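You operate a simulated robot arm through the tools that you are given. There is no shell and no other tool. Be economical: measure what you need, move in short steps, check, and stop when the job is done.

Carry out the task below with a simulated robot arm. There is one attempt and no reset: what you move stays moved.

TASK
Press the bush flush in the 35 mm sleeve for the kit tray.
Fine: stop dial on that size before you press; then the sleeve into the pocket marked SLEEVE; nest slide out again; leave the other sleeves; the tray stays put.

It is judged by the outcome, as a careful person would: the job done as asked, and still so three seconds after it is handed in. It fails if anything else is knocked over, pushed out of place, dropped, spilled or broken.

THE ROBOT
A 6-joint arm with a two-finger parallel gripper, fixed in place. Base frame: the origin is at the foot of the arm, x ahead of it, y to its left, z up; the work surface is at about z = 80. Lengths are in cm, angles in rad, forces in N, time in s.
With the tool pointing down near the work surface it reaches from about 30 to 66 cm from the base axis. Its first joint turns from -2.007 to 2.007 rad. Payload 3.43 kg.
The tool frame sits at the grasp point between the pads (the TCP): z along the fingers, y along the line on which they close. The tips reach 3.4 cm beyond it. The gripper opens to 12.8 cm. The fingers are 2.4 cm wide and 1.2 cm thick; the gripper's body (4.8 by 13 cm) begins 9.6 cm behind the TCP.
Orientation is told as [roll, pitch, yaw] about the base's x, y, z axes, in that order, counted from this pose: with the fingers straight down and closing along the base's y, the tool's x points along the base's -x, its y along +y and its z along -z.

THE INTERFACE
- The arm moves only by the tool arm_command. Its argument "series" is a list of rows, each a list of 3 entries, a list of its own where there are three numbers: the shift along the tool's x, y, z in mm, then the turn, a rotation vector about the tool's x, y, z in rad, then the gripper command, from -1 (fully open) to 1 (shut), values between in proportion. In form: [[[x, y, z], [rx, ry, rz], jaw], ...]. A call has 1 to 20 rows; each row shifts and turns the commanded pose from where the row before left it, along the tool's axes as they then stand. Rows are played at 5 a second. More than 5 cm and 0.15 rad between two rows, or a gripper value outside its range, and nothing of the call is played. Where a pose cannot be reached the arm comes as near as it can. A force on the tool above 40 N (or 10 N above the force at the start of the call, whichever is more), or a blocked arm, ends the call early, and 0.2 s more pass. Each finger travels about 15.3 cm/s and halts on what it meets, pressing with about 25 N; the grip force reading is that of the motor and also rises with nothing between the fingers. The clock runs only during rows and for 0.2 s after the last one: add rows that do not move to give the fingers time. The reply holds the time, the measured pose of the TCP, the force on the tool along the base axes, the opening and the grip force, in the units named above and with some noise, with the torque about the TCP (base axes, N m) and any sound that the robot's microphone picked up.
- Cameras (640 x 400 px; columns grow to the right, rows downward): "scene" is fixed at [22.04, 65.14, 154.46]; the picture's right is [-0.82, -0.57, 0.00], its down [-0.38, 0.54, -0.75] and it looks along [0.43, -0.62, -0.66] (base axes); focal length 310 px, centre (320, 200). "wrist" rides on the gripper at [7.6, -1.1, -16] in the tool frame; the picture's right is [0.15, 0.99, 0.00], its down [-0.88, 0.13, -0.46] and it looks along [-0.45, 0.07, 0.89] (tool axes); focal length 234 px, centre (320, 200). There is no depth. A picture from a camera that has moved, and an enlarged one, comes with that camera's place and axes in the base frame and with its lens.
- snapshot(camera): a new picture of that camera. No time passes.
- move_column(by): slides the trunk up (or, below 0, down) by that many cm; the arm rides with it, the base frame stays. It gives what a move gives, with no picture.
- enlarge(camera, box): a new picture of the part [left, top, right, bottom] of that camera's present view, enlarged. No time passes.
- sign_off(): hands the job in; it is judged then, once.

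Work in short steps. Places have to be worked out from the pictures, the camera data and where the tool is seen: move nearer, look again, correct. Check each grasp and each placing, and mend what went wrong. You have 120 turns and 84 pictures in all, those below and enlarged ones among them. Open the gripper and draw the arm clear of the work before you hand the job in, unless the task says otherwise; then end with one line.

The tools are called after "Emit:" as name(argument=value, ...) on one line, values as JSON. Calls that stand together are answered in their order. arm_command: Moves the arm, as the interface text tells. Its arguments: {"type":"object","properties":{"series":{"type":"array","items":{"type":"array"}}},"required":["series"]} The other tools are called the same way: move_column (by) slides the trunk up or down; snapshot (camera) takes a picture; enlarge (camera, box) takes an enlarged picture of a part of a camera's view; sign_off () hands the job in.

At the start:

```text
time: 0.0
eef_pos: [44.08, 3.52, 128.35]
ee_rot: [0.0, -0.001, 0.0]
wrist_force: [0.0, -0.7, 0.0]
torque: [0.05, 0.01, -0.02]
grip_width: 12.78
grip_force: 0.0
trunk travel left (down, up): [-87.5, 11.5]
```

scene: 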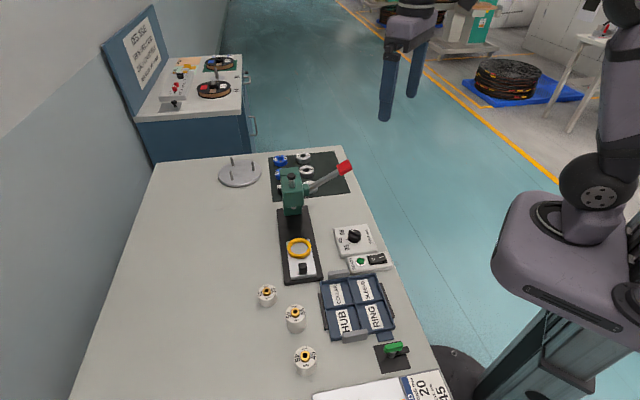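
wrist: 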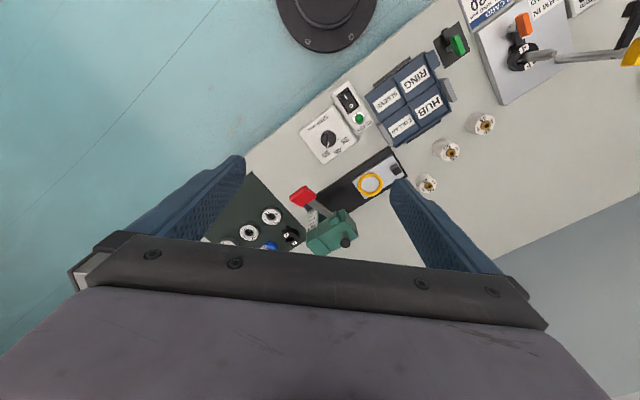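

I'll first look closely at the press, dial, sleeves and tray.

Emit:
enlarge(camera="scene", box=[240, 140, 400, 290])

Emit:
enlarge(camera="scene", box=[240, 260, 460, 400])

Emit:
enlarge(camera="wrist", box=[290, 40, 510, 260])

```text
2.67 times, centred on (320, 215) of scene
camera zoom: at [22.04, 65.14, 154.46], right [-0.82, -0.57, 0.0], down [-0.38, 0.54, -0.75], along [0.43, -0.62, -0.66], focal length 826 px, centre (320, 160)
```

zoom: 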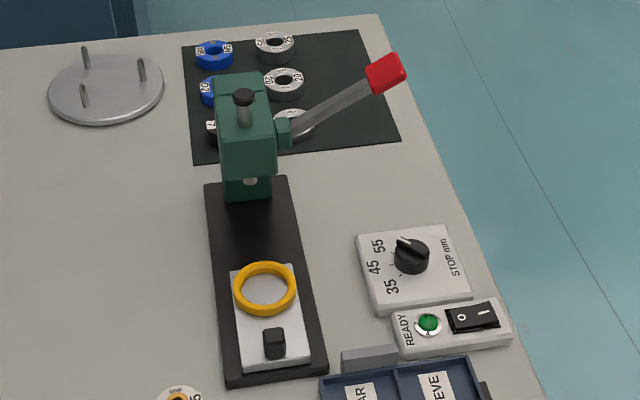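

```text
2.86 times, centred on (350, 330) of scene
camera zoom: at [22.04, 65.14, 154.46], right [-0.82, -0.57, 0.0], down [-0.38, 0.54, -0.75], along [0.43, -0.62, -0.66], focal length 885 px, centre (234, -171)
```

zoom: 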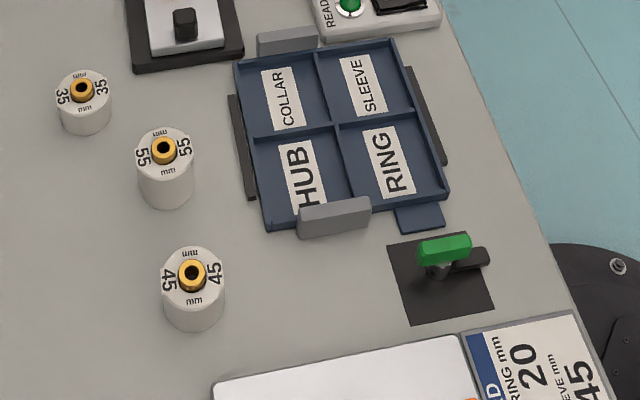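

```text
1.82 times, centred on (400, 150) of wrist
camera zoom: at [36.57, 2.31, 144.37], right [-0.15, 0.99, 0.0], down [0.88, 0.13, 0.46], along [0.45, 0.07, -0.89], focal length 426 px, centre (174, 291)
```

zoom: 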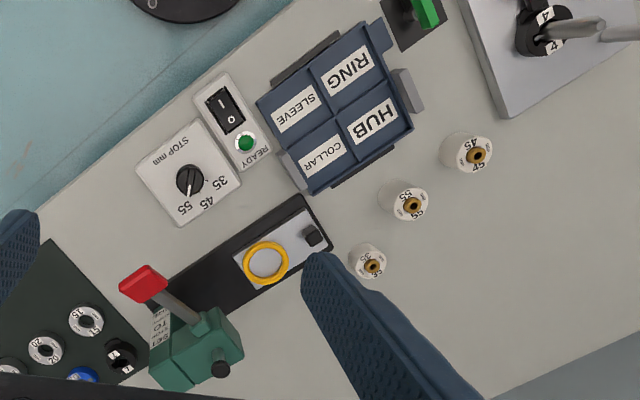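

The stop dial reads about 55, the sleeves carry labels, and the nest is out. I lower the arm for a closer look from the wrist camera; it stays clear of the press at x≈44.

Emit:
arm_command(series=[[[0, 0, 45], [0, 0, 0], -1], [[0, 0, 45], [0, 0, 0], -1], [[0, 0, 45], [0, 0, 0], -1], [[0, 0, 45], [0, 0, 0], -1], [[0, 0, 0], [0, 0, 0], -1]])

Emit:
snapshot(camera="wrist")

Emit:
enlarge(camera="scene", box=[330, 330, 460, 400])

```text
time: 1.2
eef_pos: [43.89, 3.65, 110.18]
ee_rot: [0.001, 0.0, -0.001]
wrist_force: [-0.4, 0.6, 0.5]
torque: [-0.03, 0.01, 0.01]
grip_width: 12.78
grip_force: 0.1
trunk travel left (down, up): [-87.5, 11.5]
```

```text
78 pictures are left
camera wrist: at [36.3, 2.39, 126.27], right [-0.15, 0.99, 0.0], down [0.88, 0.13, 0.46], along [0.45, 0.07, -0.89], focal length 234 px, centre (320, 200)
```

wrist: 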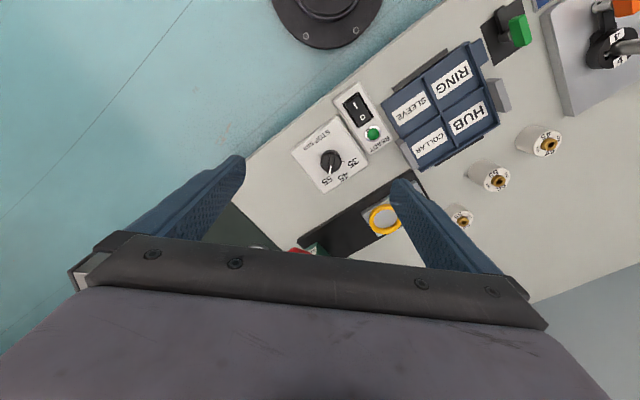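

```text
4.92 times, centred on (395, 365) of scene
camera zoom: at [22.04, 65.14, 154.46], right [-0.82, -0.57, 0.0], down [-0.38, 0.54, -0.75], along [0.43, -0.62, -0.66], focal length 1525 px, centre (-49, -612)
```

zoom: 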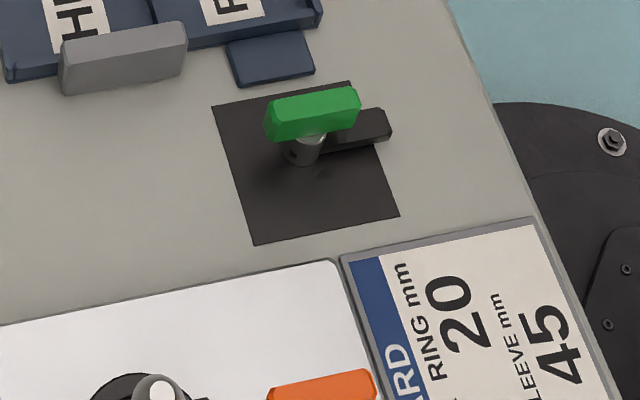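

Enlarging the dial and sleeves from the wrist view to measure orientation.

Emit:
enlarge(camera="wrist", box=[280, 80, 400, 200])

Emit:
enlarge(camera="scene", box=[320, 215, 400, 275])

Emit:
enlarge(camera="scene", box=[260, 150, 360, 215])

```text
3.33 times, centred on (340, 140) of wrist
camera zoom: at [36.3, 2.39, 126.27], right [-0.15, 0.99, 0.0], down [0.88, 0.13, 0.46], along [0.45, 0.07, -0.89], focal length 781 px, centre (253, 400)
```

zoom: 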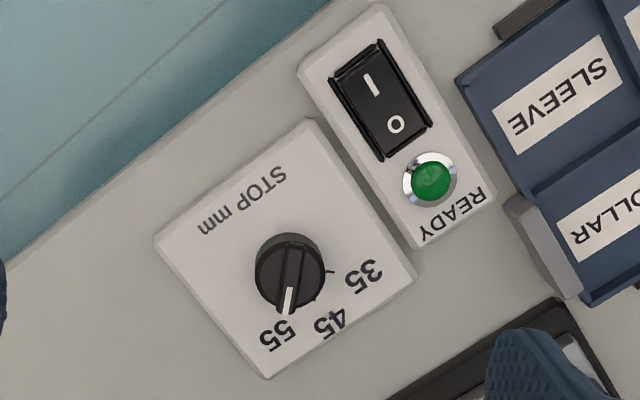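

```text
6.67 times, centred on (360, 245) of scene
camera zoom: at [22.04, 65.14, 154.46], right [-0.82, -0.57, 0.0], down [-0.38, 0.54, -0.75], along [0.43, -0.62, -0.66], focal length 2065 px, centre (53, -100)
```

zoom: 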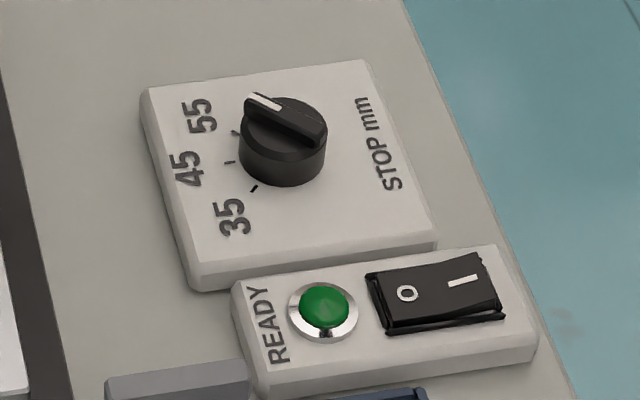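

```text
6.15 times, centred on (310, 182) of scene
camera zoom: at [22.04, 65.14, 154.46], right [-0.82, -0.57, 0.0], down [-0.38, 0.54, -0.75], along [0.43, -0.62, -0.66], focal length 1906 px, centre (382, 308)
```

zoom: 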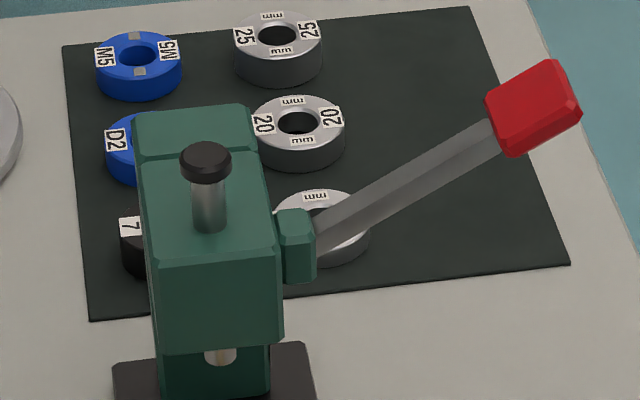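

Knob top triangulates to about (48.7, 6.5, 85), pointer along +x at 55; 35 lies ~80° counter-clockwise from above. I move above the knob with a half-open gripper and look again.

Emit:
arm_command(series=[[[-24, 14, 30], [0, 0, 0], 0], [[-24, 14, 30], [0, 0, 0], 0], [[0, 0, 30], [0, 0, 0], 0], [[0, 0, 30], [0, 0, 0], 0], [[0, 0, 0], [0, 0, 0], 0]])

Emit:
snapshot(camera="wrist")

Emit:
snapshot(camera="scene")

```text
time: 2.4
eef_pos: [49.05, 6.17, 98.26]
ee_rot: [0.002, -0.001, 0.001]
wrist_force: [-0.9, -0.3, 0.5]
torque: [-0.01, 0.0, 0.0]
grip_width: 6.41
grip_force: 0.1
trunk travel left (down, up): [-87.5, 11.5]
```

```text
73 pictures are left
camera wrist: at [41.41, 4.98, 114.36], right [-0.15, 0.99, 0.0], down [0.88, 0.13, 0.46], along [0.45, 0.07, -0.89], focal length 234 px, centre (320, 200)
```

wrist: 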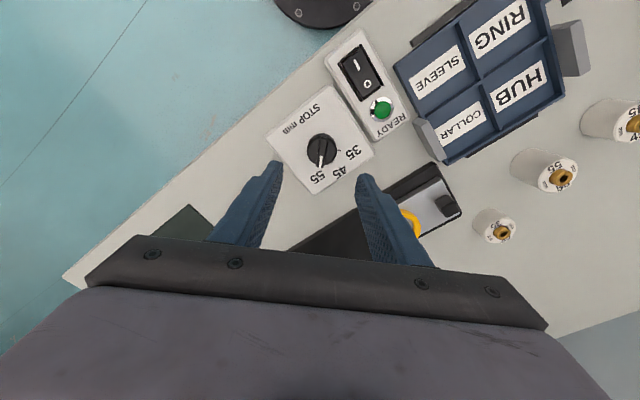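

```text
72 pictures are left
```

scene: 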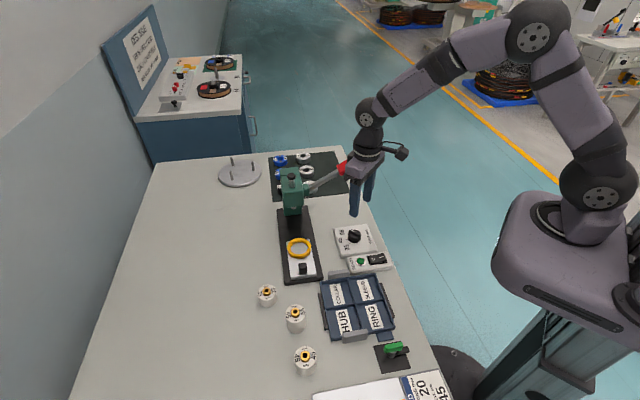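

The gripper is nearly centred on the knob. Descend to fingertips near z≈85 and check.

Emit:
arm_command(series=[[[0, 2, 30], [0, 0, 0], 0], [[0, 0, 30], [0, 0, 0], 0], [[0, 0, 30], [0, 0, 0], 0], [[0, 0, 8], [0, 0, 0], 0], [[0, 0, 0], [0, 0, 0], 0]])

Emit:
enlarge(camera="wrist", box=[220, 60, 420, 260])

Emit:
enlarge(camera="scene", box=[310, 140, 410, 280])

```text
time: 3.6
eef_pos: [48.86, 6.33, 88.6]
ee_rot: [0.0, 0.0, 0.0]
wrist_force: [0.2, -0.3, -0.5]
torque: [0.0, 0.01, 0.01]
grip_width: 6.38
grip_force: 0.1
trunk travel left (down, up): [-87.5, 11.5]
```

```text
2.00 times, centred on (320, 160) of wrist
camera zoom: at [41.28, 5.16, 104.65], right [-0.15, 0.99, 0.0], down [0.88, 0.13, 0.46], along [0.45, 0.07, -0.89], focal length 468 px, centre (320, 280)
```

zoom: 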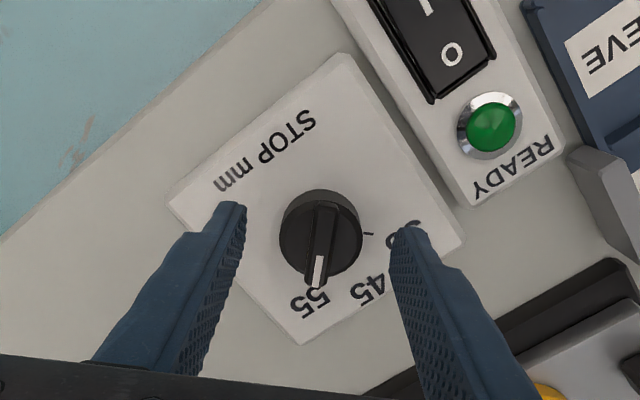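

```text
2.86 times, centred on (360, 210) of scene
camera zoom: at [22.04, 65.14, 154.46], right [-0.82, -0.57, 0.0], down [-0.38, 0.54, -0.75], along [0.43, -0.62, -0.66], focal length 885 px, centre (206, 171)
```

zoom: 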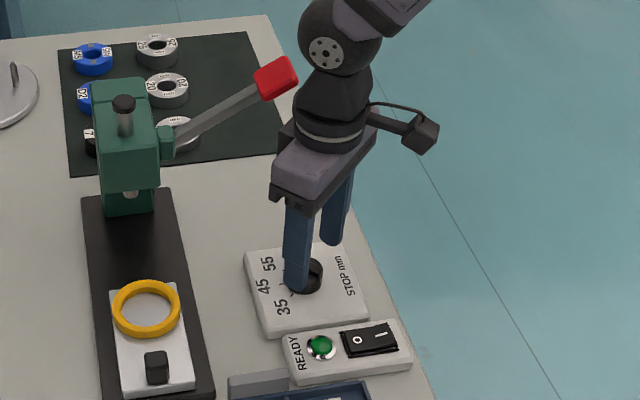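

Knob top is at about (49.3, 6.5, 84.2). I descend 2 cm more, nudge +x 4 mm, and close on it.

Emit:
arm_command(series=[[[-4, 2, 10], [0, 0, 0], 0], [[0, 0, 9], [0, 0, 0], 0], [[0, 0, 0], [0, 0, 0], 0.4], [[0, 0, 0], [0, 0, 0], 0.7], [[0, 0, 0], [0, 0, 0], 1], [[0, 0, 0], [0, 0, 0], 1]])

Emit:
enlarge(camera="wrist", box=[220, 60, 420, 260])

```text
time: 5.0
eef_pos: [49.29, 6.53, 86.77]
ee_rot: [0.0, 0.001, 0.0]
wrist_force: [-0.8, -9.2, -0.9]
torque: [-0.82, 0.05, 0.0]
grip_width: 3.9
grip_force: 45.2
trunk travel left (down, up): [-87.5, 11.5]
```

```text
2.00 times, centred on (320, 160) of wrist
camera zoom: at [41.69, 5.32, 102.85], right [-0.15, 0.99, 0.0], down [0.88, 0.13, 0.46], along [0.45, 0.07, -0.89], focal length 468 px, centre (320, 280)
```

zoom: 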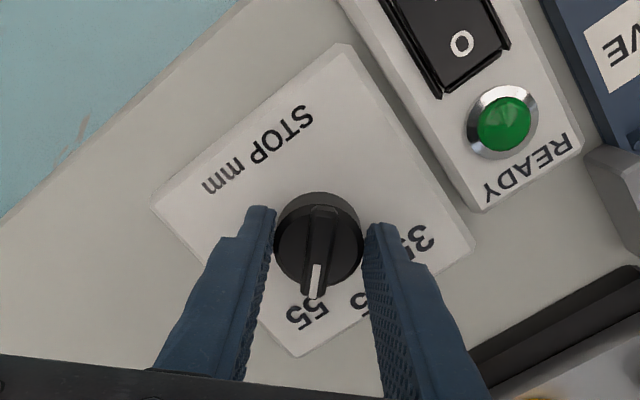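

I'm gripping the knob's round body (3.9 cm), so I can choose any start yaw. To stay clear of the lever handle, I release, pre-rotate 0.7 rad clockwise, and regrip.

Emit:
arm_command(series=[[[0, -1, 0], [0, 0, 0], 0], [[0, 0, 0], [0, 0, 0], 0], [[0, 0, 0], [0, 0, 0.14], 0], [[0, 0, 0], [0, 0, 0.14], 0], [[0, 0, 0], [0, 0, 0.14], 0], [[0, 0, 0], [0, 0, 0.14], 0], [[0, 0, 0], [0, 0, 0.14], 0], [[0, 0, 0], [0, 0, 0], 0], [[0, 0, 0], [0, 0, 0], 0.5], [[0, 0, 0], [0, 0, 0], 1], [[0, 0, 0], [0, 0, 0], 1]])

```text
time: 7.4
eef_pos: [49.49, 6.64, 86.59]
ee_rot: [0.0, -0.002, -0.7]
wrist_force: [5.0, 6.7, 0.0]
torque: [0.25, -0.2, 0.05]
grip_width: 3.95
grip_force: 45.0
trunk travel left (down, up): [-87.5, 11.5]
```

Gripped at yaw −0.7. Turning counter-clockwise 1.4 rad in small steps.

Emit:
arm_command(series=[[[0, 0, 0], [0, 0, -0.1], 1], [[0, 0, 0], [0, 0, -0.1], 1], [[0, 0, 0], [0, 0, -0.1], 1], [[0, 0, 0], [0, 0, -0.1], 1], [[0, 0, 0], [0, 0, -0.1], 1], [[0, 0, 0], [0, 0, -0.1], 1], [[0, 0, 0], [0, 0, -0.1], 1], [[0, 0, 0], [0, 0, -0.1], 1], [[0, 0, 0], [0, 0, -0.1], 1], [[0, 0, 0], [0, 0, -0.1], 1], [[0, 0, 0], [0, 0, -0.1], 1], [[0, 0, 0], [0, 0, -0.1], 1], [[0, 0, 0], [0, 0, -0.1], 1], [[0, 0, 0], [0, 0, -0.1], 1], [[0, 0, 0], [0, 0, 0], 1]])

Emit:
enlarge(camera="wrist", box=[220, 60, 420, 260])

```text
time: 10.6
eef_pos: [49.36, 6.36, 86.5]
ee_rot: [-0.002, -0.001, 0.705]
wrist_force: [13.2, -20.7, 6.2]
torque: [-1.0, -0.06, -0.09]
grip_width: 3.93
grip_force: 45.1
trunk travel left (down, up): [-87.5, 11.5]
```

```text
2.00 times, centred on (320, 160) of wrist
camera zoom: at [44.4, 0.53, 102.68], right [-0.75, 0.66, 0.0], down [0.59, 0.67, 0.46], along [0.3, 0.34, -0.89], focal length 468 px, centre (320, 280)
```

zoom: 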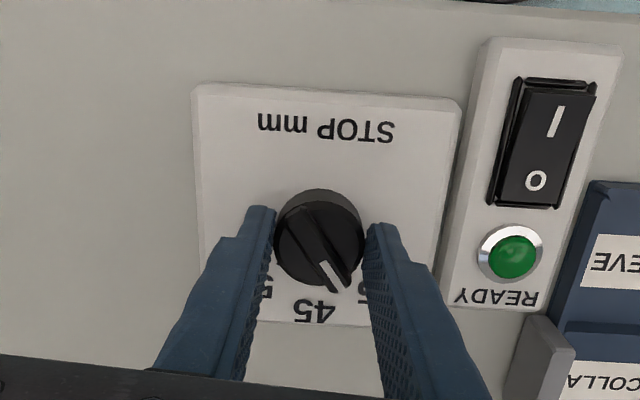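

The pointer is moving but lies between 45 and 35. I release and raise to see it unobstructed.

Emit:
arm_command(series=[[[0, 0, 0], [0, 0, 0], 0], [[0, 0, 0], [0, 0, 0], -0.2], [[0, 0, -40], [0, 0, 0], -0.2], [[0, 0, 0], [0, 0, 0], -0.2]])

Emit:
enlarge(camera="wrist", box=[240, 80, 400, 240])

```text
time: 11.6
eef_pos: [49.34, 6.67, 90.55]
ee_rot: [0.0, 0.0, 0.698]
wrist_force: [-3.5, 1.7, 0.5]
torque: [-0.23, -0.49, -0.02]
grip_width: 7.69
grip_force: 0.0
trunk travel left (down, up): [-87.5, 11.5]
```

```text
2.50 times, centred on (320, 160) of wrist
camera zoom: at [44.29, 0.81, 106.7], right [-0.75, 0.66, 0.0], down [0.59, 0.67, 0.46], along [0.3, 0.34, -0.89], focal length 585 px, centre (320, 300)
```

zoom: 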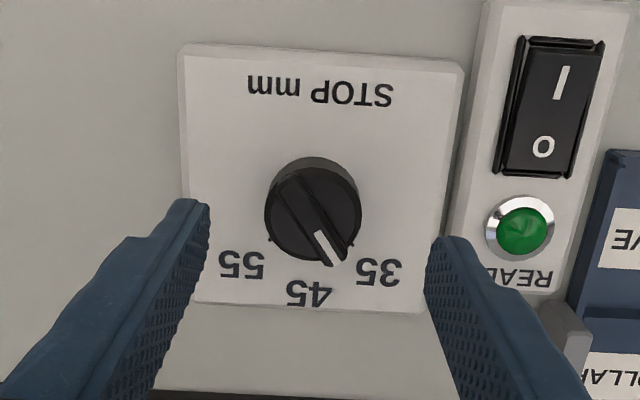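

The pointer sits ~17° short of the 35 tick. I back off yaw by 0.3 rad, regrip, and turn 0.3 rad more.

Emit:
arm_command(series=[[[0, -2, 0], [0, 0, 0.1], 0], [[0, 0, 0], [0, 0, 0.1], 0], [[0, 0, 40], [0, 0, 0.1], 0], [[0, 0, 0], [0, 0, 0], 0], [[0, 0, 0], [0, 0, 0], 0.5], [[0, 0, 0], [0, 0, 0], 1], [[0, 0, 0], [0, 0, 0], 1], [[0, 0, 0], [0, 0, -0.1], 1], [[0, 0, 0], [0, 0, -0.1], 1], [[0, 0, 0], [0, 0, -0.1], 1], [[0, 0, 0], [0, 0, 0], 1], [[0, 0, 0], [0, 0, 0], 0], [[0, 0, 0], [0, 0, 0], -0.2], [[0, 0, -40], [0, 0, 0], -0.2], [[0, 0, 0], [0, 0, 0], -0.2]])

Emit:
enlarge(camera="wrist", box=[240, 80, 400, 240])

```text
time: 13.3
eef_pos: [48.88, 6.33, 86.84]
ee_rot: [-0.004, 0.005, 0.435]
wrist_force: [-29.2, 3.6, 12.2]
torque: [-7.45, -8.86, -0.85]
grip_width: 4.21
grip_force: 25.4
trunk travel left (down, up): [-87.5, 11.5]
stopped in row 8: the force on the tool passed its limit at 42 N (the readings are from after the stop); the commanded pose is now the measured one
```

```text
2.50 times, centred on (320, 160) of wrist
camera zoom: at [42.44, 2.1, 102.81], right [-0.55, 0.84, 0.0], down [0.75, 0.49, 0.45], along [0.38, 0.25, -0.89], focal length 585 px, centre (320, 300)
```

zoom: 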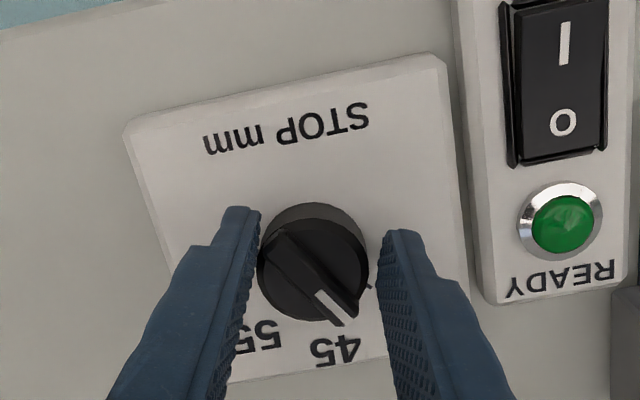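

Large force and torque—something is touching. Looking before moving.

Emit:
enlarge(camera="scene", box=[270, 100, 430, 270])

```text
2.35 times, centred on (350, 185) of scene
camera zoom: at [22.04, 65.14, 154.46], right [-0.82, -0.57, 0.0], down [-0.38, 0.54, -0.75], along [0.43, -0.62, -0.66], focal length 729 px, centre (249, 235)
```

zoom: 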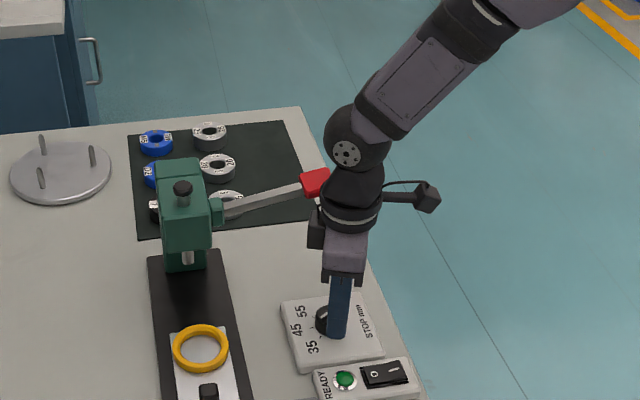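

The gripper's end is against the lever handle at positive yaw. I open the fingers and rotate back clockwise in place to about yaw −0.8, which points the gripper body away from the handle.

Emit:
arm_command(series=[[[0, 0, 0], [0, 0, 0], 0], [[0, 0, 0], [0, 0, 0], 0], [[0, 0, 0], [0, 0, 0.12], 0], [[0, 0, 0], [0, 0, 0.12], 0], [[0, 0, 0], [0, 0, 0.12], 0], [[0, 0, 0], [0, 0, 0.12], 0], [[0, 0, 0], [0, 0, 0.12], 0], [[0, 0, 0], [0, 0, 0.12], 0], [[0, 0, 0], [0, 0, 0.12], 0], [[0, 0, 0], [0, 0, 0.12], 0], [[0, 0, 0], [0, 0, 0], 0]])

Emit:
enlarge(camera="scene", box=[270, 100, 430, 270])

```text
time: 15.7
eef_pos: [49.32, 6.25, 86.36]
ee_rot: [-0.005, 0.005, -0.532]
wrist_force: [-0.2, 0.2, -0.3]
torque: [0.01, 0.03, 0.02]
grip_width: 6.42
grip_force: 0.1
trunk travel left (down, up): [-87.5, 11.5]
```

```text
2.35 times, centred on (350, 185) of scene
camera zoom: at [22.04, 65.14, 154.46], right [-0.82, -0.57, 0.0], down [-0.38, 0.54, -0.75], along [0.43, -0.62, -0.66], focal length 729 px, centre (249, 235)
```

zoom: 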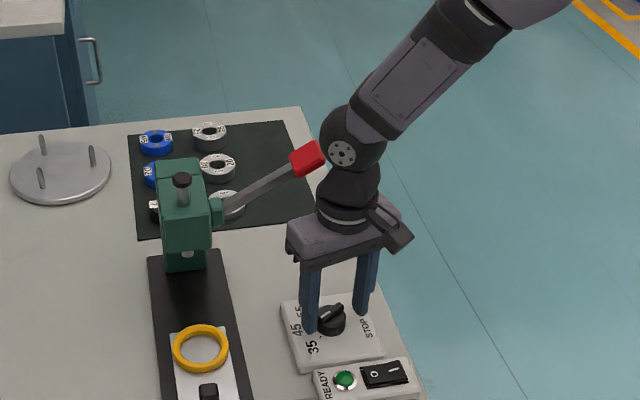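

The lever sprang back to rest and forces are zero. I grip here (yaw −0.53) and turn 0.3 rad counter-clockwise, then release and rise.

Emit:
arm_command(series=[[[0, 1, 0], [0, 0, 0], 0.5], [[0, 0, 0], [0, 0, 0], 1], [[0, 0, 0], [0, 0, 0], 1], [[0, 0, 0], [0, 0, -0.1], 1], [[0, 0, 0], [0, 0, -0.1], 1], [[0, 0, 0], [0, 0, -0.1], 1], [[0, 0, 0], [0, 0, 0], 1], [[0, 0, 0], [0, 0, 0], 0], [[0, 0, 0], [0, 0, 0], -0.2], [[0, 0, -40], [0, 0, 0], -0.2], [[0, 0, 0], [0, 0, 0], -0.2]])

Emit:
enlarge(camera="wrist", box=[240, 80, 400, 240])

```text
time: 18.1
eef_pos: [49.3, 6.48, 90.39]
ee_rot: [-0.001, 0.008, -0.231]
wrist_force: [-0.7, -0.9, -0.9]
torque: [0.0, 0.02, 0.03]
grip_width: 7.68
grip_force: 0.0
trunk travel left (down, up): [-87.5, 11.5]
```

```text
2.50 times, centred on (320, 160) of wrist
camera zoom: at [41.75, 7.01, 106.62], right [0.08, 1.0, 0.0], down [0.89, -0.07, 0.45], along [0.45, -0.04, -0.89], focal length 585 px, centre (320, 300)
```

zoom: 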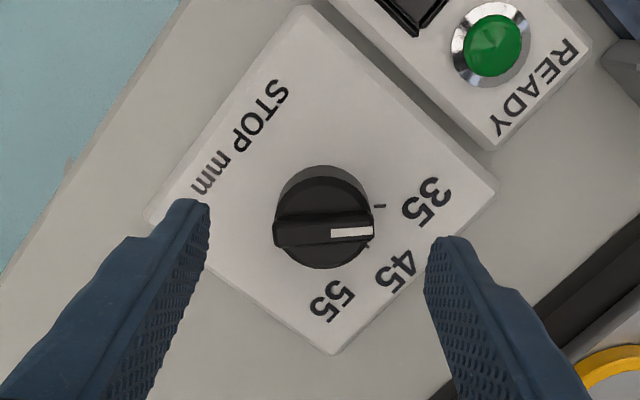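

Pointer is now within ~4° of the 35 tick. I regrip and add a small turn (0.1 commanded, some is lost in compliance).

Emit:
arm_command(series=[[[0, 0, 40], [0, 0, 0.1], 0], [[0, 0, 0], [0, 0, 0], 0], [[0, 0, 0], [0, 0, 0], 0.5], [[0, 0, 0], [0, 0, 0], 1], [[0, 0, 0], [0, 0, 0], 1], [[0, 0, 0], [0, 0, -0.05], 1], [[0, 0, 0], [0, 0, -0.05], 1], [[0, 0, 0], [0, 0, 0], 1], [[0, 0, 0], [0, 0, 0], 0], [[0, 0, 0], [0, 0, 0], -0.2], [[0, 0, -40], [0, 0, 0], -0.2], [[30, 0, -40], [0, 0, 0], -0.2], [[0, 0, 0], [0, 0, 0], -0.2]])

Emit:
enlarge(camera="wrist", box=[250, 60, 400, 210])

Emit:
enlarge(camera="scene", box=[320, 215, 400, 275])

```text
time: 20.9
eef_pos: [46.78, 6.84, 94.28]
ee_rot: [-0.003, 0.007, -0.23]
wrist_force: [0.2, -0.3, -0.1]
torque: [0.01, 0.01, -0.02]
grip_width: 7.71
grip_force: 0.1
trunk travel left (down, up): [-87.5, 11.5]
```

```text
2.67 times, centred on (325, 135) of wrist
camera zoom: at [39.29, 7.47, 110.32], right [0.08, 1.0, 0.0], down [0.89, -0.07, 0.45], along [0.45, -0.04, -0.89], focal length 624 px, centre (307, 373)
```

zoom: 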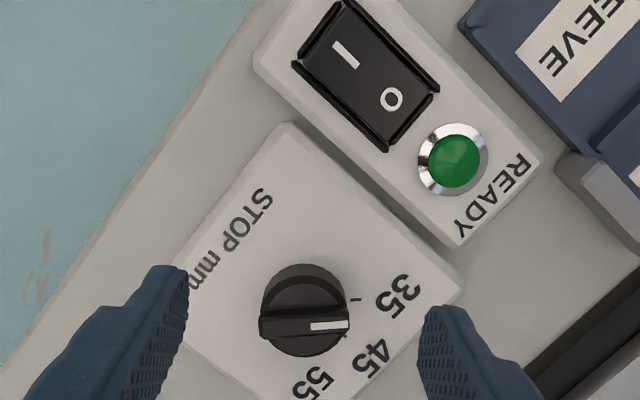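

```text
6.67 times, centred on (360, 245) of scene
camera zoom: at [22.04, 65.14, 154.46], right [-0.82, -0.57, 0.0], down [-0.38, 0.54, -0.75], along [0.43, -0.62, -0.66], focal length 2065 px, centre (53, -100)
```

zoom: 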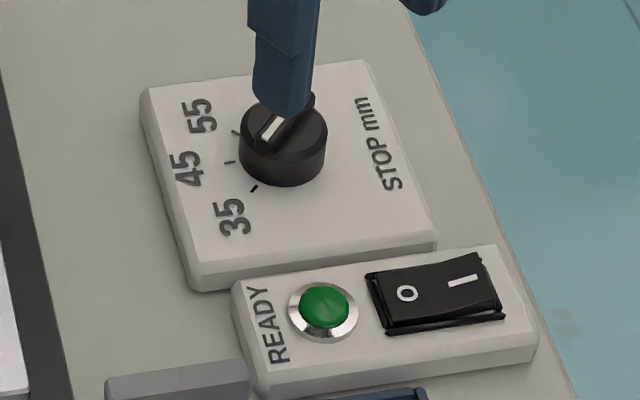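

The pointer has turned a full 90° from 55 (two 45° steps), sits in line with 35 and held against the extra nudge—apparently a detent. Now I rise, turn to yaw 0.55 and move toward the 35 mm sleeve for a closer look.

Emit:
arm_command(series=[[[0, 0, -50], [0, 0, 0], -0.2], [[0, 0, -50], [0, 0, 0], -0.2], [[0, 0, -50], [0, 0, -0.13], -0.2], [[0, 0, 0], [0, 0, -0.13], -0.2], [[0, 0, 0], [0, 0, -0.13], -0.2], [[0, 0, 0], [0, 0, -0.13], -0.2], [[0, 0, 0], [0, 0, -0.13], -0.2], [[0, 0, 0], [0, 0, -0.13], -0.2], [[-30, 31, 0], [0, 0, 0], -0.2], [[-30, 31, 0], [0, 0, 0], -0.2], [[-30, 31, 0], [0, 0, 0], -0.2], [[-30, 31, 0], [0, 0, 0], -0.2], [[-30, 31, 0], [0, 0, 0], -0.2], [[-26, 33, 0], [0, 0, 0], -0.2], [[0, 0, 0], [0, 0, 0], -0.2]])

Emit:
snapshot(camera="wrist")

```text
time: 24.1
eef_pos: [51.72, 32.49, 109.47]
ee_rot: [0.002, 0.006, 0.55]
wrist_force: [0.5, -0.5, 0.2]
torque: [0.0, 0.02, 0.02]
grip_width: 7.69
grip_force: 0.1
trunk travel left (down, up): [-87.5, 11.5]
```

```text
60 pictures are left
camera wrist: at [46.02, 27.56, 125.51], right [-0.64, 0.77, 0.0], down [0.69, 0.57, 0.45], along [0.34, 0.29, -0.89], focal length 234 px, centre (320, 200)
```

wrist: 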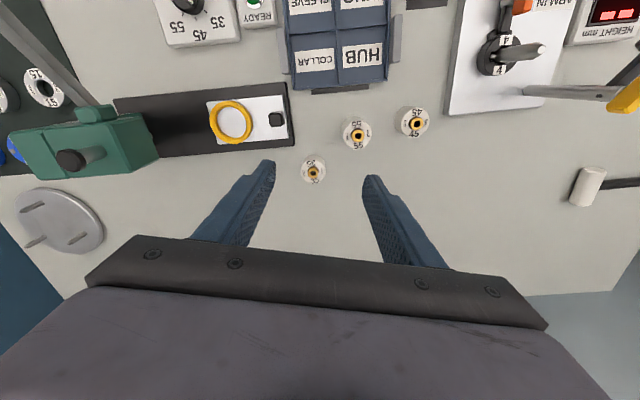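

Zooming on the sleeves and the height gauge.

Emit:
enlarge(camera="wrist", box=[280, 90, 440, 200])

Emit:
enlarge(camera="wrist", box=[100, 60, 300, 200])

```text
3.64 times, centred on (360, 145) of wrist
camera zoom: at [46.02, 27.56, 125.51], right [-0.64, 0.77, 0.0], down [0.69, 0.57, 0.45], along [0.34, 0.29, -0.89], focal length 852 px, centre (174, 400)
```

zoom: 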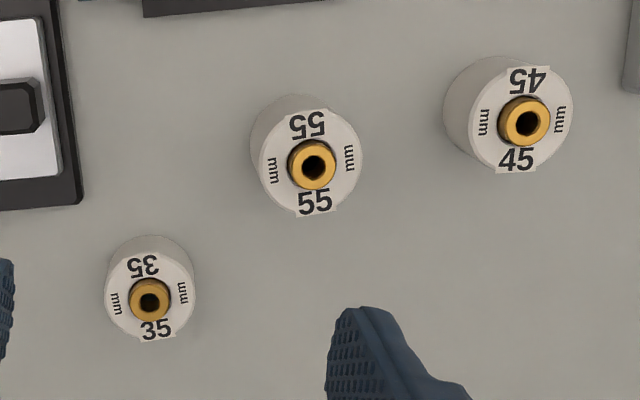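

```text
2.86 times, centred on (200, 130) of wrist
camera zoom: at [46.02, 27.56, 125.51], right [-0.64, 0.77, 0.0], down [0.69, 0.57, 0.45], along [0.34, 0.29, -0.89], focal length 669 px, centre (663, 400)
```

zoom: 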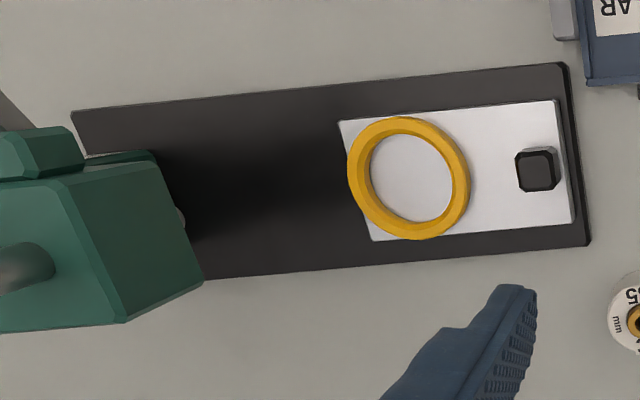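

Sleeve 35 is at about (58.1, 36.3), ~4.5 cm across. It's near the reach limit; I move above it at z≈95 to check reach.

Emit:
arm_command(series=[[[-25, 0, 35], [0, 0, 0], -0.2], [[-25, 0, 35], [0, 0, 0], -0.2], [[-24, 0, 35], [0, 0, 0], -0.2], [[0, 0, 35], [0, 0, 0], -0.2], [[0, 0, 0], [0, 0, 0], -0.2]])

Emit:
snapshot(camera="wrist")

```text
time: 25.3
eef_pos: [55.4, 34.19, 96.97]
ee_rot: [0.003, 0.007, 0.551]
wrist_force: [-0.4, -0.5, 0.1]
torque: [0.01, 0.0, 0.0]
grip_width: 7.66
grip_force: 0.1
out of reach, approached as far as the arm can: row 2, 3
trunk travel left (down, up): [-87.5, 11.5]
```

```text
57 pictures are left
camera wrist: at [49.57, 29.19, 113.01], right [-0.64, 0.77, 0.0], down [0.69, 0.57, 0.45], along [0.34, 0.29, -0.89], focal length 234 px, centre (320, 200)
```

wrist: 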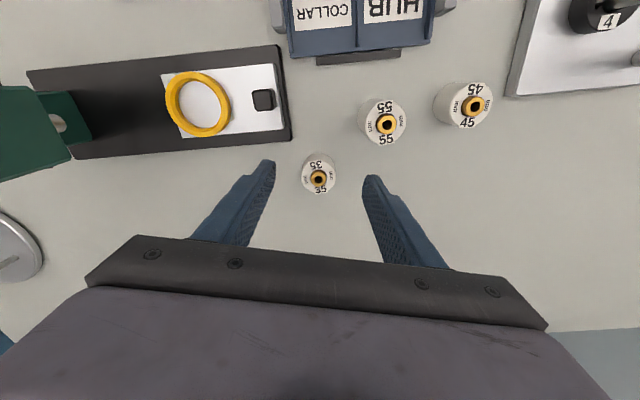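

Reach at vertical tops out at r≈65; sleeve is at r≈68.5. Tilting 0.17 rad about the closing axis (fingers lean outward, pads still parallel to the sleeve) gains the needed reach.

Emit:
arm_command(series=[[[0, 0, 0], [0, -0.085, 0], -0.2], [[0, 0, 0], [0, -0.085, 0], -0.2], [[-16.6, 3.4, 2.9], [0, 0, 0], -0.2], [[-16.6, 0, 2.9], [0, 0, 0], -0.2], [[5, 0, 29.6], [0, 0, 0], -0.2], [[0, 0, 0], [0, 0, 0], -0.2]])

Emit:
snapshot(camera="wrist")

```text
time: 26.7
eef_pos: [57.52, 36.11, 93.94]
ee_rot: [0.003, -0.165, 0.549]
wrist_force: [0.0, 0.2, 0.2]
torque: [0.02, 0.01, 0.0]
grip_width: 7.7
grip_force: 0.1
trunk travel left (down, up): [-87.5, 11.5]
```

```text
56 pictures are left
camera wrist: at [49.47, 29.76, 108.52], right [-0.64, 0.77, -0.02], down [0.61, 0.53, 0.59], along [0.47, 0.37, -0.8], focal length 234 px, centre (320, 200)
```

wrist: 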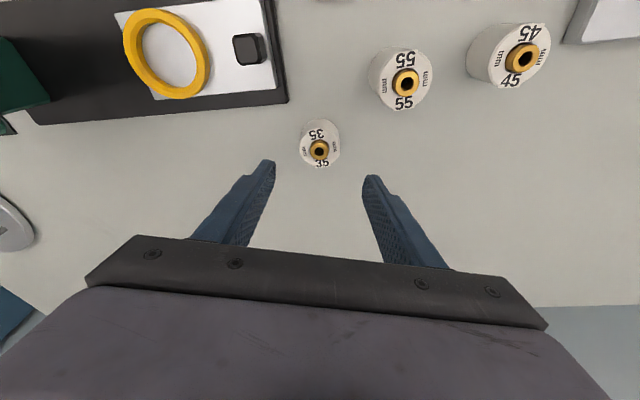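

Reached with tilt. Sleeve centre refines to (58.25, 36.25). Descend to TCP z≈85.1 (tips ~1.5 cm above the table) and close.

Emit:
arm_command(series=[[[2.7, -1.5, 29.3], [0, 0, 0], -0.2], [[2.7, 0, 29.3], [0, 0, 0], -0.2], [[2.8, 0, 29.3], [0, 0, 0], -0.2], [[0, 0, 0], [0, 0, 0], -0.2]])

Emit:
snapshot(camera="wrist")

```text
time: 27.7
eef_pos: [58.16, 36.36, 84.77]
ee_rot: [0.001, -0.164, 0.549]
wrist_force: [-0.1, 0.1, 0.1]
torque: [-0.01, 0.02, 0.0]
grip_width: 7.69
grip_force: 0.0
trunk travel left (down, up): [-87.5, 11.5]
```

```text
55 pictures are left
camera wrist: at [50.14, 30.14, 99.39], right [-0.64, 0.77, -0.02], down [0.61, 0.53, 0.59], along [0.47, 0.37, -0.8], focal length 234 px, centre (320, 200)
```

wrist: 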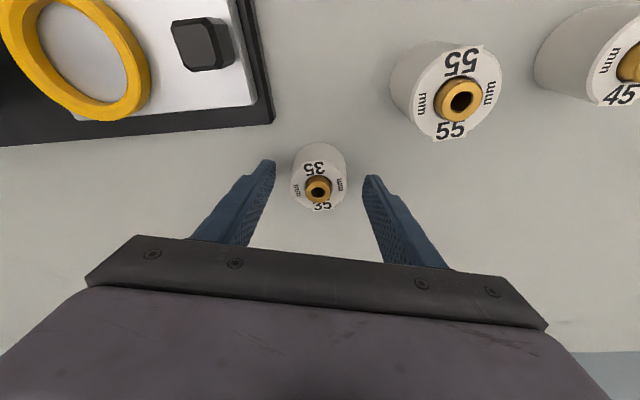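

Well centred. Raise 3 mm, then close gently on the sleeve.

Emit:
arm_command(series=[[[-0.5, 0, -3], [0, 0, 0], -0.1], [[0, 0, 0], [0, 0, 0], 0.1], [[0, 0, 0], [0, 0, 0], 0.3], [[0, 0, 0], [0, 0, 0], 0.6], [[0, 0, 0], [0, 0, 0], 0.6]])

```text
time: 28.9
eef_pos: [58.07, 36.56, 85.13]
ee_rot: [0.002, -0.164, 0.549]
wrist_force: [1.4, 1.0, -0.1]
torque: [0.0, 0.01, -0.02]
grip_width: 4.69
grip_force: 25.3
trunk travel left (down, up): [-87.5, 11.5]
```

Sleeve gripped (4.69 cm). Lift 6 cm, then carry toward the nest at about (60.8, 19.2), rising further.

Emit:
arm_command(series=[[[-5, 0, -29.6], [0, 0, 0], 0.6], [[-5, 0, -29.6], [0, 0, 0], 0.6], [[14.5, -40.2, -15], [0, 0, 0], 0.6], [[14.5, -40.2, -15], [0, 0, 0], 0.6], [[14.5, -40.2, -15], [0, 0, 0], 0.6], [[14.5, -40.2, -15], [0, 0, 0], 0.6], [[0, 0, 0], [0, 0, 0], 0.6]])

Emit:
snapshot(camera="wrist")

```text
time: 30.5
eef_pos: [66.02, 21.96, 96.5]
ee_rot: [0.003, -0.161, 0.549]
wrist_force: [-0.1, 0.5, 0.1]
torque: [-0.03, 0.02, 0.01]
grip_width: 2.55
grip_force: 0.0
out of reach, approached as far as the arm can: row 1, 3, 4, 5, 6
trunk travel left (down, up): [-87.5, 11.5]
```

```text
54 pictures are left
camera wrist: at [58.23, 15.64, 111.07], right [-0.64, 0.77, -0.02], down [0.61, 0.53, 0.59], along [0.47, 0.37, -0.81], focal length 234 px, centre (320, 200)
```

wrist: 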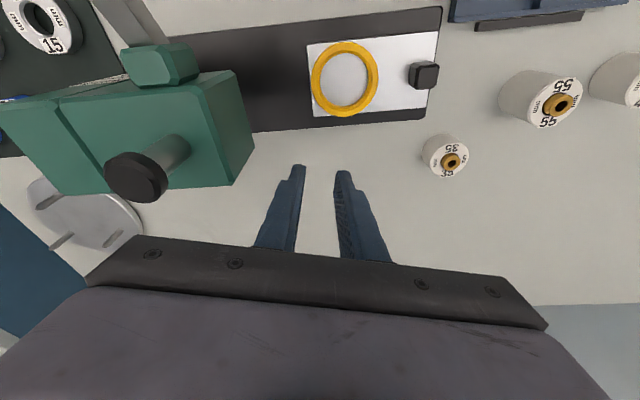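

The sleeve slipped out at lift-off but still stands unmoved at (58.3, 36.2); I had under-closed (0.6). I return above it, add 0.1 rad tilt for reach margin, and will grip with full force.

Emit:
arm_command(series=[[[0, 0, 0], [0, 0, 0], -0.2], [[0, 40, 0], [0, 0, 0], -0.2], [[0, 40, 0], [0, 0, 0], -0.2], [[0, 40, 0], [0, 0, 0], -0.2], [[0, 40, 0], [0, -0.05, 0], -0.2], [[0, 0, 0], [0, -0.05, 0], -0.2], [[5.2, 0, 19.3], [0, 0, 0], -0.2], [[0, 0, 0], [0, 0, 0], -0.2]])

Emit:
snapshot(camera="wrist")

```text
time: 32.3
eef_pos: [61.01, 37.57, 94.32]
ee_rot: [0.004, -0.262, 0.55]
wrist_force: [0.3, -0.3, -0.3]
torque: [-0.03, -0.04, 0.01]
grip_width: 7.7
grip_force: 0.0
out of reach, approached as far as the arm can: row 2, 3, 5, 6
trunk travel left (down, up): [-87.5, 11.5]
```

```text
53 pictures are left
camera wrist: at [51.85, 30.52, 107.85], right [-0.64, 0.77, -0.04], down [0.56, 0.49, 0.67], along [0.53, 0.41, -0.74], focal length 234 px, centre (320, 200)
```

wrist: 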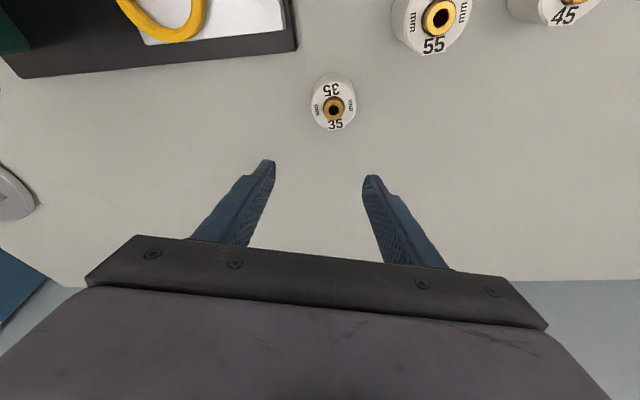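

Actual pose overshoots outward ~3 cm. I correct inward and descend to z≈90, then re-read.

Emit:
arm_command(series=[[[20, 2.5, 15.3], [0, 0, 0], -0.2], [[20, 2.5, 15.3], [0, 0, 0], -0.2], [[0, 0, 0], [0, 0, 0], -0.2]])

Emit:
snapshot(camera="wrist")

```text
time: 33.1
eef_pos: [60.35, 38.16, 90.21]
ee_rot: [0.002, -0.261, 0.549]
wrist_force: [-0.3, -0.2, 0.5]
torque: [0.01, -0.01, 0.03]
grip_width: 7.71
grip_force: 0.0
out of reach, approached as far as the arm can: row 1, 2
trunk travel left (down, up): [-87.5, 11.5]
```

```text
52 pictures are left
camera wrist: at [51.22, 31.04, 103.88], right [-0.64, 0.77, -0.04], down [0.56, 0.49, 0.67], along [0.53, 0.41, -0.74], focal length 234 px, centre (320, 200)
```

wrist: 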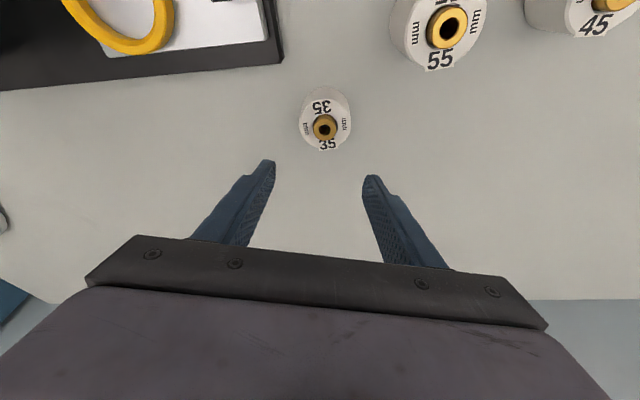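

Big steps near full extension seem to fail; I'll come inward with small steps.

Emit:
arm_command(series=[[[4, 0, -1], [0, 0, 0], -0.2], [[4, 0, -1], [0, 0, 0], -0.2], [[4, 0, -1], [0, 0, 0], -0.2], [[4, 0, -1], [0, 0, 0], -0.2], [[4, 0, -1], [0, 0, 0], -0.2], [[4, 0, -1], [0, 0, 0], -0.2], [[4, 0, -1], [0, 0, 0], -0.2], [[0, 0, 0], [0, 0, 0], -0.2]])

```text
time: 34.9
eef_pos: [60.4, 38.01, 90.08]
ee_rot: [0.002, -0.26, 0.548]
wrist_force: [0.0, -0.1, 0.3]
torque: [0.0, -0.01, -0.04]
grip_width: 7.68
grip_force: 0.0
out of reach, approached as far as the arm can: row 1, 2, 3, 4, 5, 6, 7
trunk travel left (down, up): [-87.5, 11.5]
```

Let me look at the arm's configuration.

Emit:
snapshot(camera="scene")

```text
51 pictures are left
```

scene: 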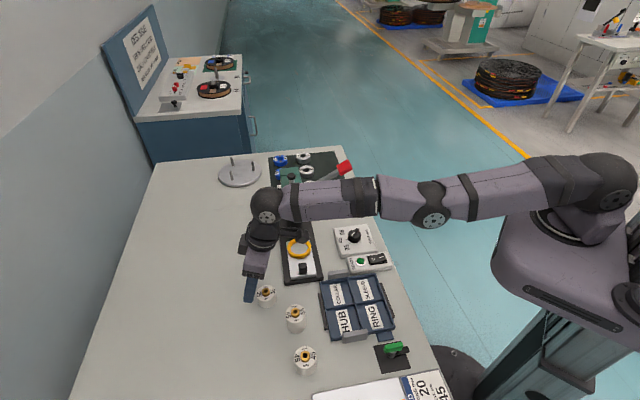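

The elbow is fully straight. I raise first, then command a large inward move to break the singular pose.

Emit:
arm_command(series=[[[-8, 0, -30], [0, 0, 0], -0.2], [[-8, 0, -30], [0, 0, 0], -0.2], [[45, 0, -14], [0, 0, 0], -0.2], [[45, 0, -14], [0, 0, 0], -0.2], [[0, 0, 0], [0, 0, 0], -0.2]])

```text
time: 36.1
eef_pos: [60.63, 38.08, 96.28]
ee_rot: [0.002, -0.262, 0.55]
wrist_force: [0.7, -0.6, 0.9]
torque: [-0.03, 0.01, 0.01]
grip_width: 7.67
grip_force: 0.1
out of reach, approached as far as the arm can: row 3, 4
trunk travel left (down, up): [-87.5, 11.5]
```

Up moves work, inward ones don't. Earlier a tilt step did escape the limit, so I try leaning more (which draws the wrist inward), then inward steps.

Emit:
arm_command(series=[[[0, 0, 0], [0, -0.14, 0], -0.2], [[0, 0, 0], [0, -0.14, 0], -0.2], [[20, 0, -8], [0, 0, 0], -0.2], [[20, 0, -8], [0, 0, 0], -0.2], [[0, 0, 0], [0, 0, 0], -0.2]])

```text
time: 37.3
eef_pos: [65.63, 42.34, 95.11]
ee_rot: [0.004, -0.542, 0.548]
wrist_force: [0.4, -0.4, -0.1]
torque: [0.01, 0.0, 0.01]
grip_width: 7.71
grip_force: 0.1
out of reach, approached as far as the arm can: row 1, 2, 3, 4
trunk travel left (down, up): [-87.5, 11.5]
```

Still singular. I try a run of large inward steps combined with downward perpendicular motion reversed (up/down alternation) to get the elbow to bend.

Emit:
arm_command(series=[[[0, 0, 0], [0, 0.14, 0], -0.2], [[0, 0, 0], [0, 0.14, 0], -0.2], [[0, 0, 0], [0, 0.14, 0], -0.2], [[0, 0, 0], [0, 0.13, 0], -0.2], [[0, 0, -50], [0, 0, 0], -0.2], [[0, 0, -50], [0, 0, 0], -0.2], [[0, 0, -50], [0, 0, 0], -0.2], [[0, 0, -50], [0, 0, 0], -0.2], [[50, 0, 0], [0, 0, 0], -0.2], [[50, 0, 0], [0, 0, 0], -0.2], [[50, 0, 0], [0, 0, 0], -0.2], [[0, 0, 0], [0, 0, 0], -0.2]])

```text
time: 39.9
eef_pos: [39.46, 25.3, 114.76]
ee_rot: [0.001, 0.007, 0.55]
wrist_force: [-0.3, 0.4, 0.0]
torque: [-0.04, 0.01, -0.05]
grip_width: 7.66
grip_force: 0.0
out of reach, approached as far as the arm can: row 1, 2, 3, 4, 6, 7, 8
trunk travel left (down, up): [-87.5, 11.5]
```

Escaped; now at (39.5, 25.3, 114.8) vertical. I'll use a larger tilt (0.35 rad) so the arm stays comfortably bent, and return above the sleeve at z≈95.

Emit:
arm_command(series=[[[0, 0, 0], [0, -0.117, 0], -0.2], [[0, 0, 0], [0, -0.117, 0], -0.2], [[0, 0, 0], [0, -0.117, 0], -0.2], [[-19.5, -0.4, 37.2], [0, 0, 0], -0.2], [[-19.5, -0.4, 37.2], [0, 0, 0], -0.2], [[-19.5, -0.4, 37.2], [0, 0, 0], -0.2], [[-19.5, -0.4, 37.2], [0, 0, 0], -0.2], [[-19.5, -0.4, 37.2], [0, 0, 0], -0.2], [[-19.5, -0.4, 37.2], [0, 0, 0], -0.2], [[-19.5, -0.4, 37.2], [0, 0, 0], -0.2], [[0, 0, 0], [0, 0, 0], -0.2]])

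Emit:
snapshot(camera="wrist")

```text
time: 42.3
eef_pos: [58.0, 36.41, 94.54]
ee_rot: [0.002, -0.344, 0.551]
wrist_force: [0.9, 0.0, 0.5]
torque: [-0.02, 0.0, 0.0]
grip_width: 7.68
grip_force: 0.0
trunk travel left (down, up): [-87.5, 11.5]
```

```text
50 pictures are left
camera wrist: at [47.9, 28.87, 107.06], right [-0.63, 0.77, -0.05], down [0.51, 0.46, 0.73], along [0.58, 0.44, -0.69], focal length 234 px, centre (320, 200)
```

wrist: 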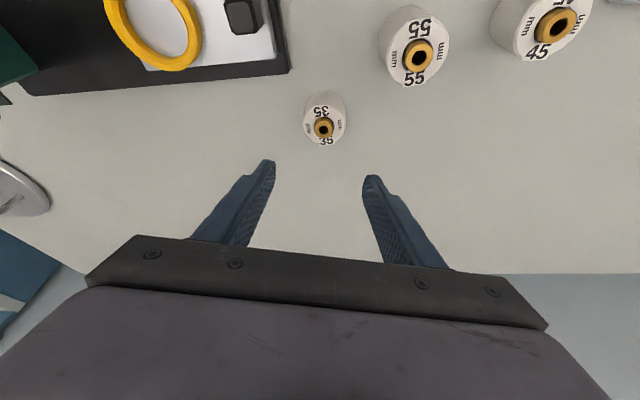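

Sleeve confirmed at (58.1, 36.5). Descend so that the leaning pads centre on it, then close fully.

Emit:
arm_command(series=[[[13.2, 0, 29.4], [0, 0, 0], -0.2], [[13.2, 0, 29.4], [0, 0, 0], -0.2], [[13.2, 0, 29.4], [0, 0, 0], -0.2], [[0, 0, 0], [0, 0, 0], -0.2], [[0, 0, 0], [0, 0, 0], 0.2], [[0, 0, 0], [0, 0, 0], 0.6], [[0, 0, 0], [0, 0, 0], 1], [[0, 0, 0], [0, 0, 0], 1]])

Emit:
snapshot(camera="wrist")

```text
time: 44.1
eef_pos: [57.16, 35.96, 84.84]
ee_rot: [0.002, -0.345, 0.55]
wrist_force: [0.6, -0.9, 0.0]
torque: [-0.05, -0.02, 0.01]
grip_width: 4.65
grip_force: 24.5
trunk travel left (down, up): [-87.5, 11.5]
```

```text
49 pictures are left
camera wrist: at [47.14, 28.29, 97.43], right [-0.63, 0.77, -0.05], down [0.51, 0.46, 0.73], along [0.58, 0.44, -0.69], focal length 234 px, centre (320, 200)
```

wrist: 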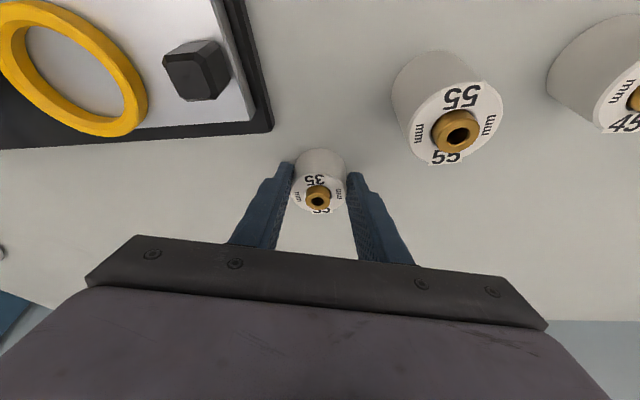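

Gripped at 4.65 cm. A gentle 3 cm lift, then check.

Emit:
arm_command(series=[[[-3.4, 0, -9.4], [0, 0, 0], 1], [[-3.4, 0, -9.4], [0, 0, 0], 1], [[-3.4, 0, -9.4], [0, 0, 0], 1], [[0, 0, 0], [0, 0, 0], 1]])

Emit:
snapshot(camera="wrist")

```text
time: 45.1
eef_pos: [57.26, 35.94, 87.73]
ee_rot: [0.005, -0.343, 0.549]
wrist_force: [0.5, -0.1, -1.4]
torque: [-0.03, 0.0, 0.04]
grip_width: 4.64
grip_force: 25.4
trunk travel left (down, up): [-87.5, 11.5]
```

```text
48 pictures are left
camera wrist: at [47.26, 28.19, 100.4], right [-0.63, 0.77, -0.05], down [0.51, 0.46, 0.73], along [0.58, 0.44, -0.69], focal length 234 px, centre (320, 200)
```

wrist: 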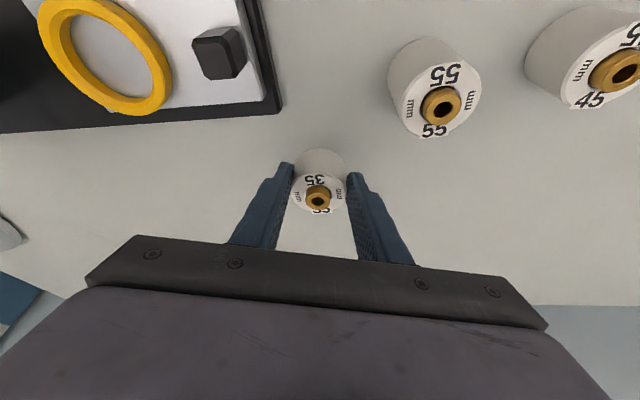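

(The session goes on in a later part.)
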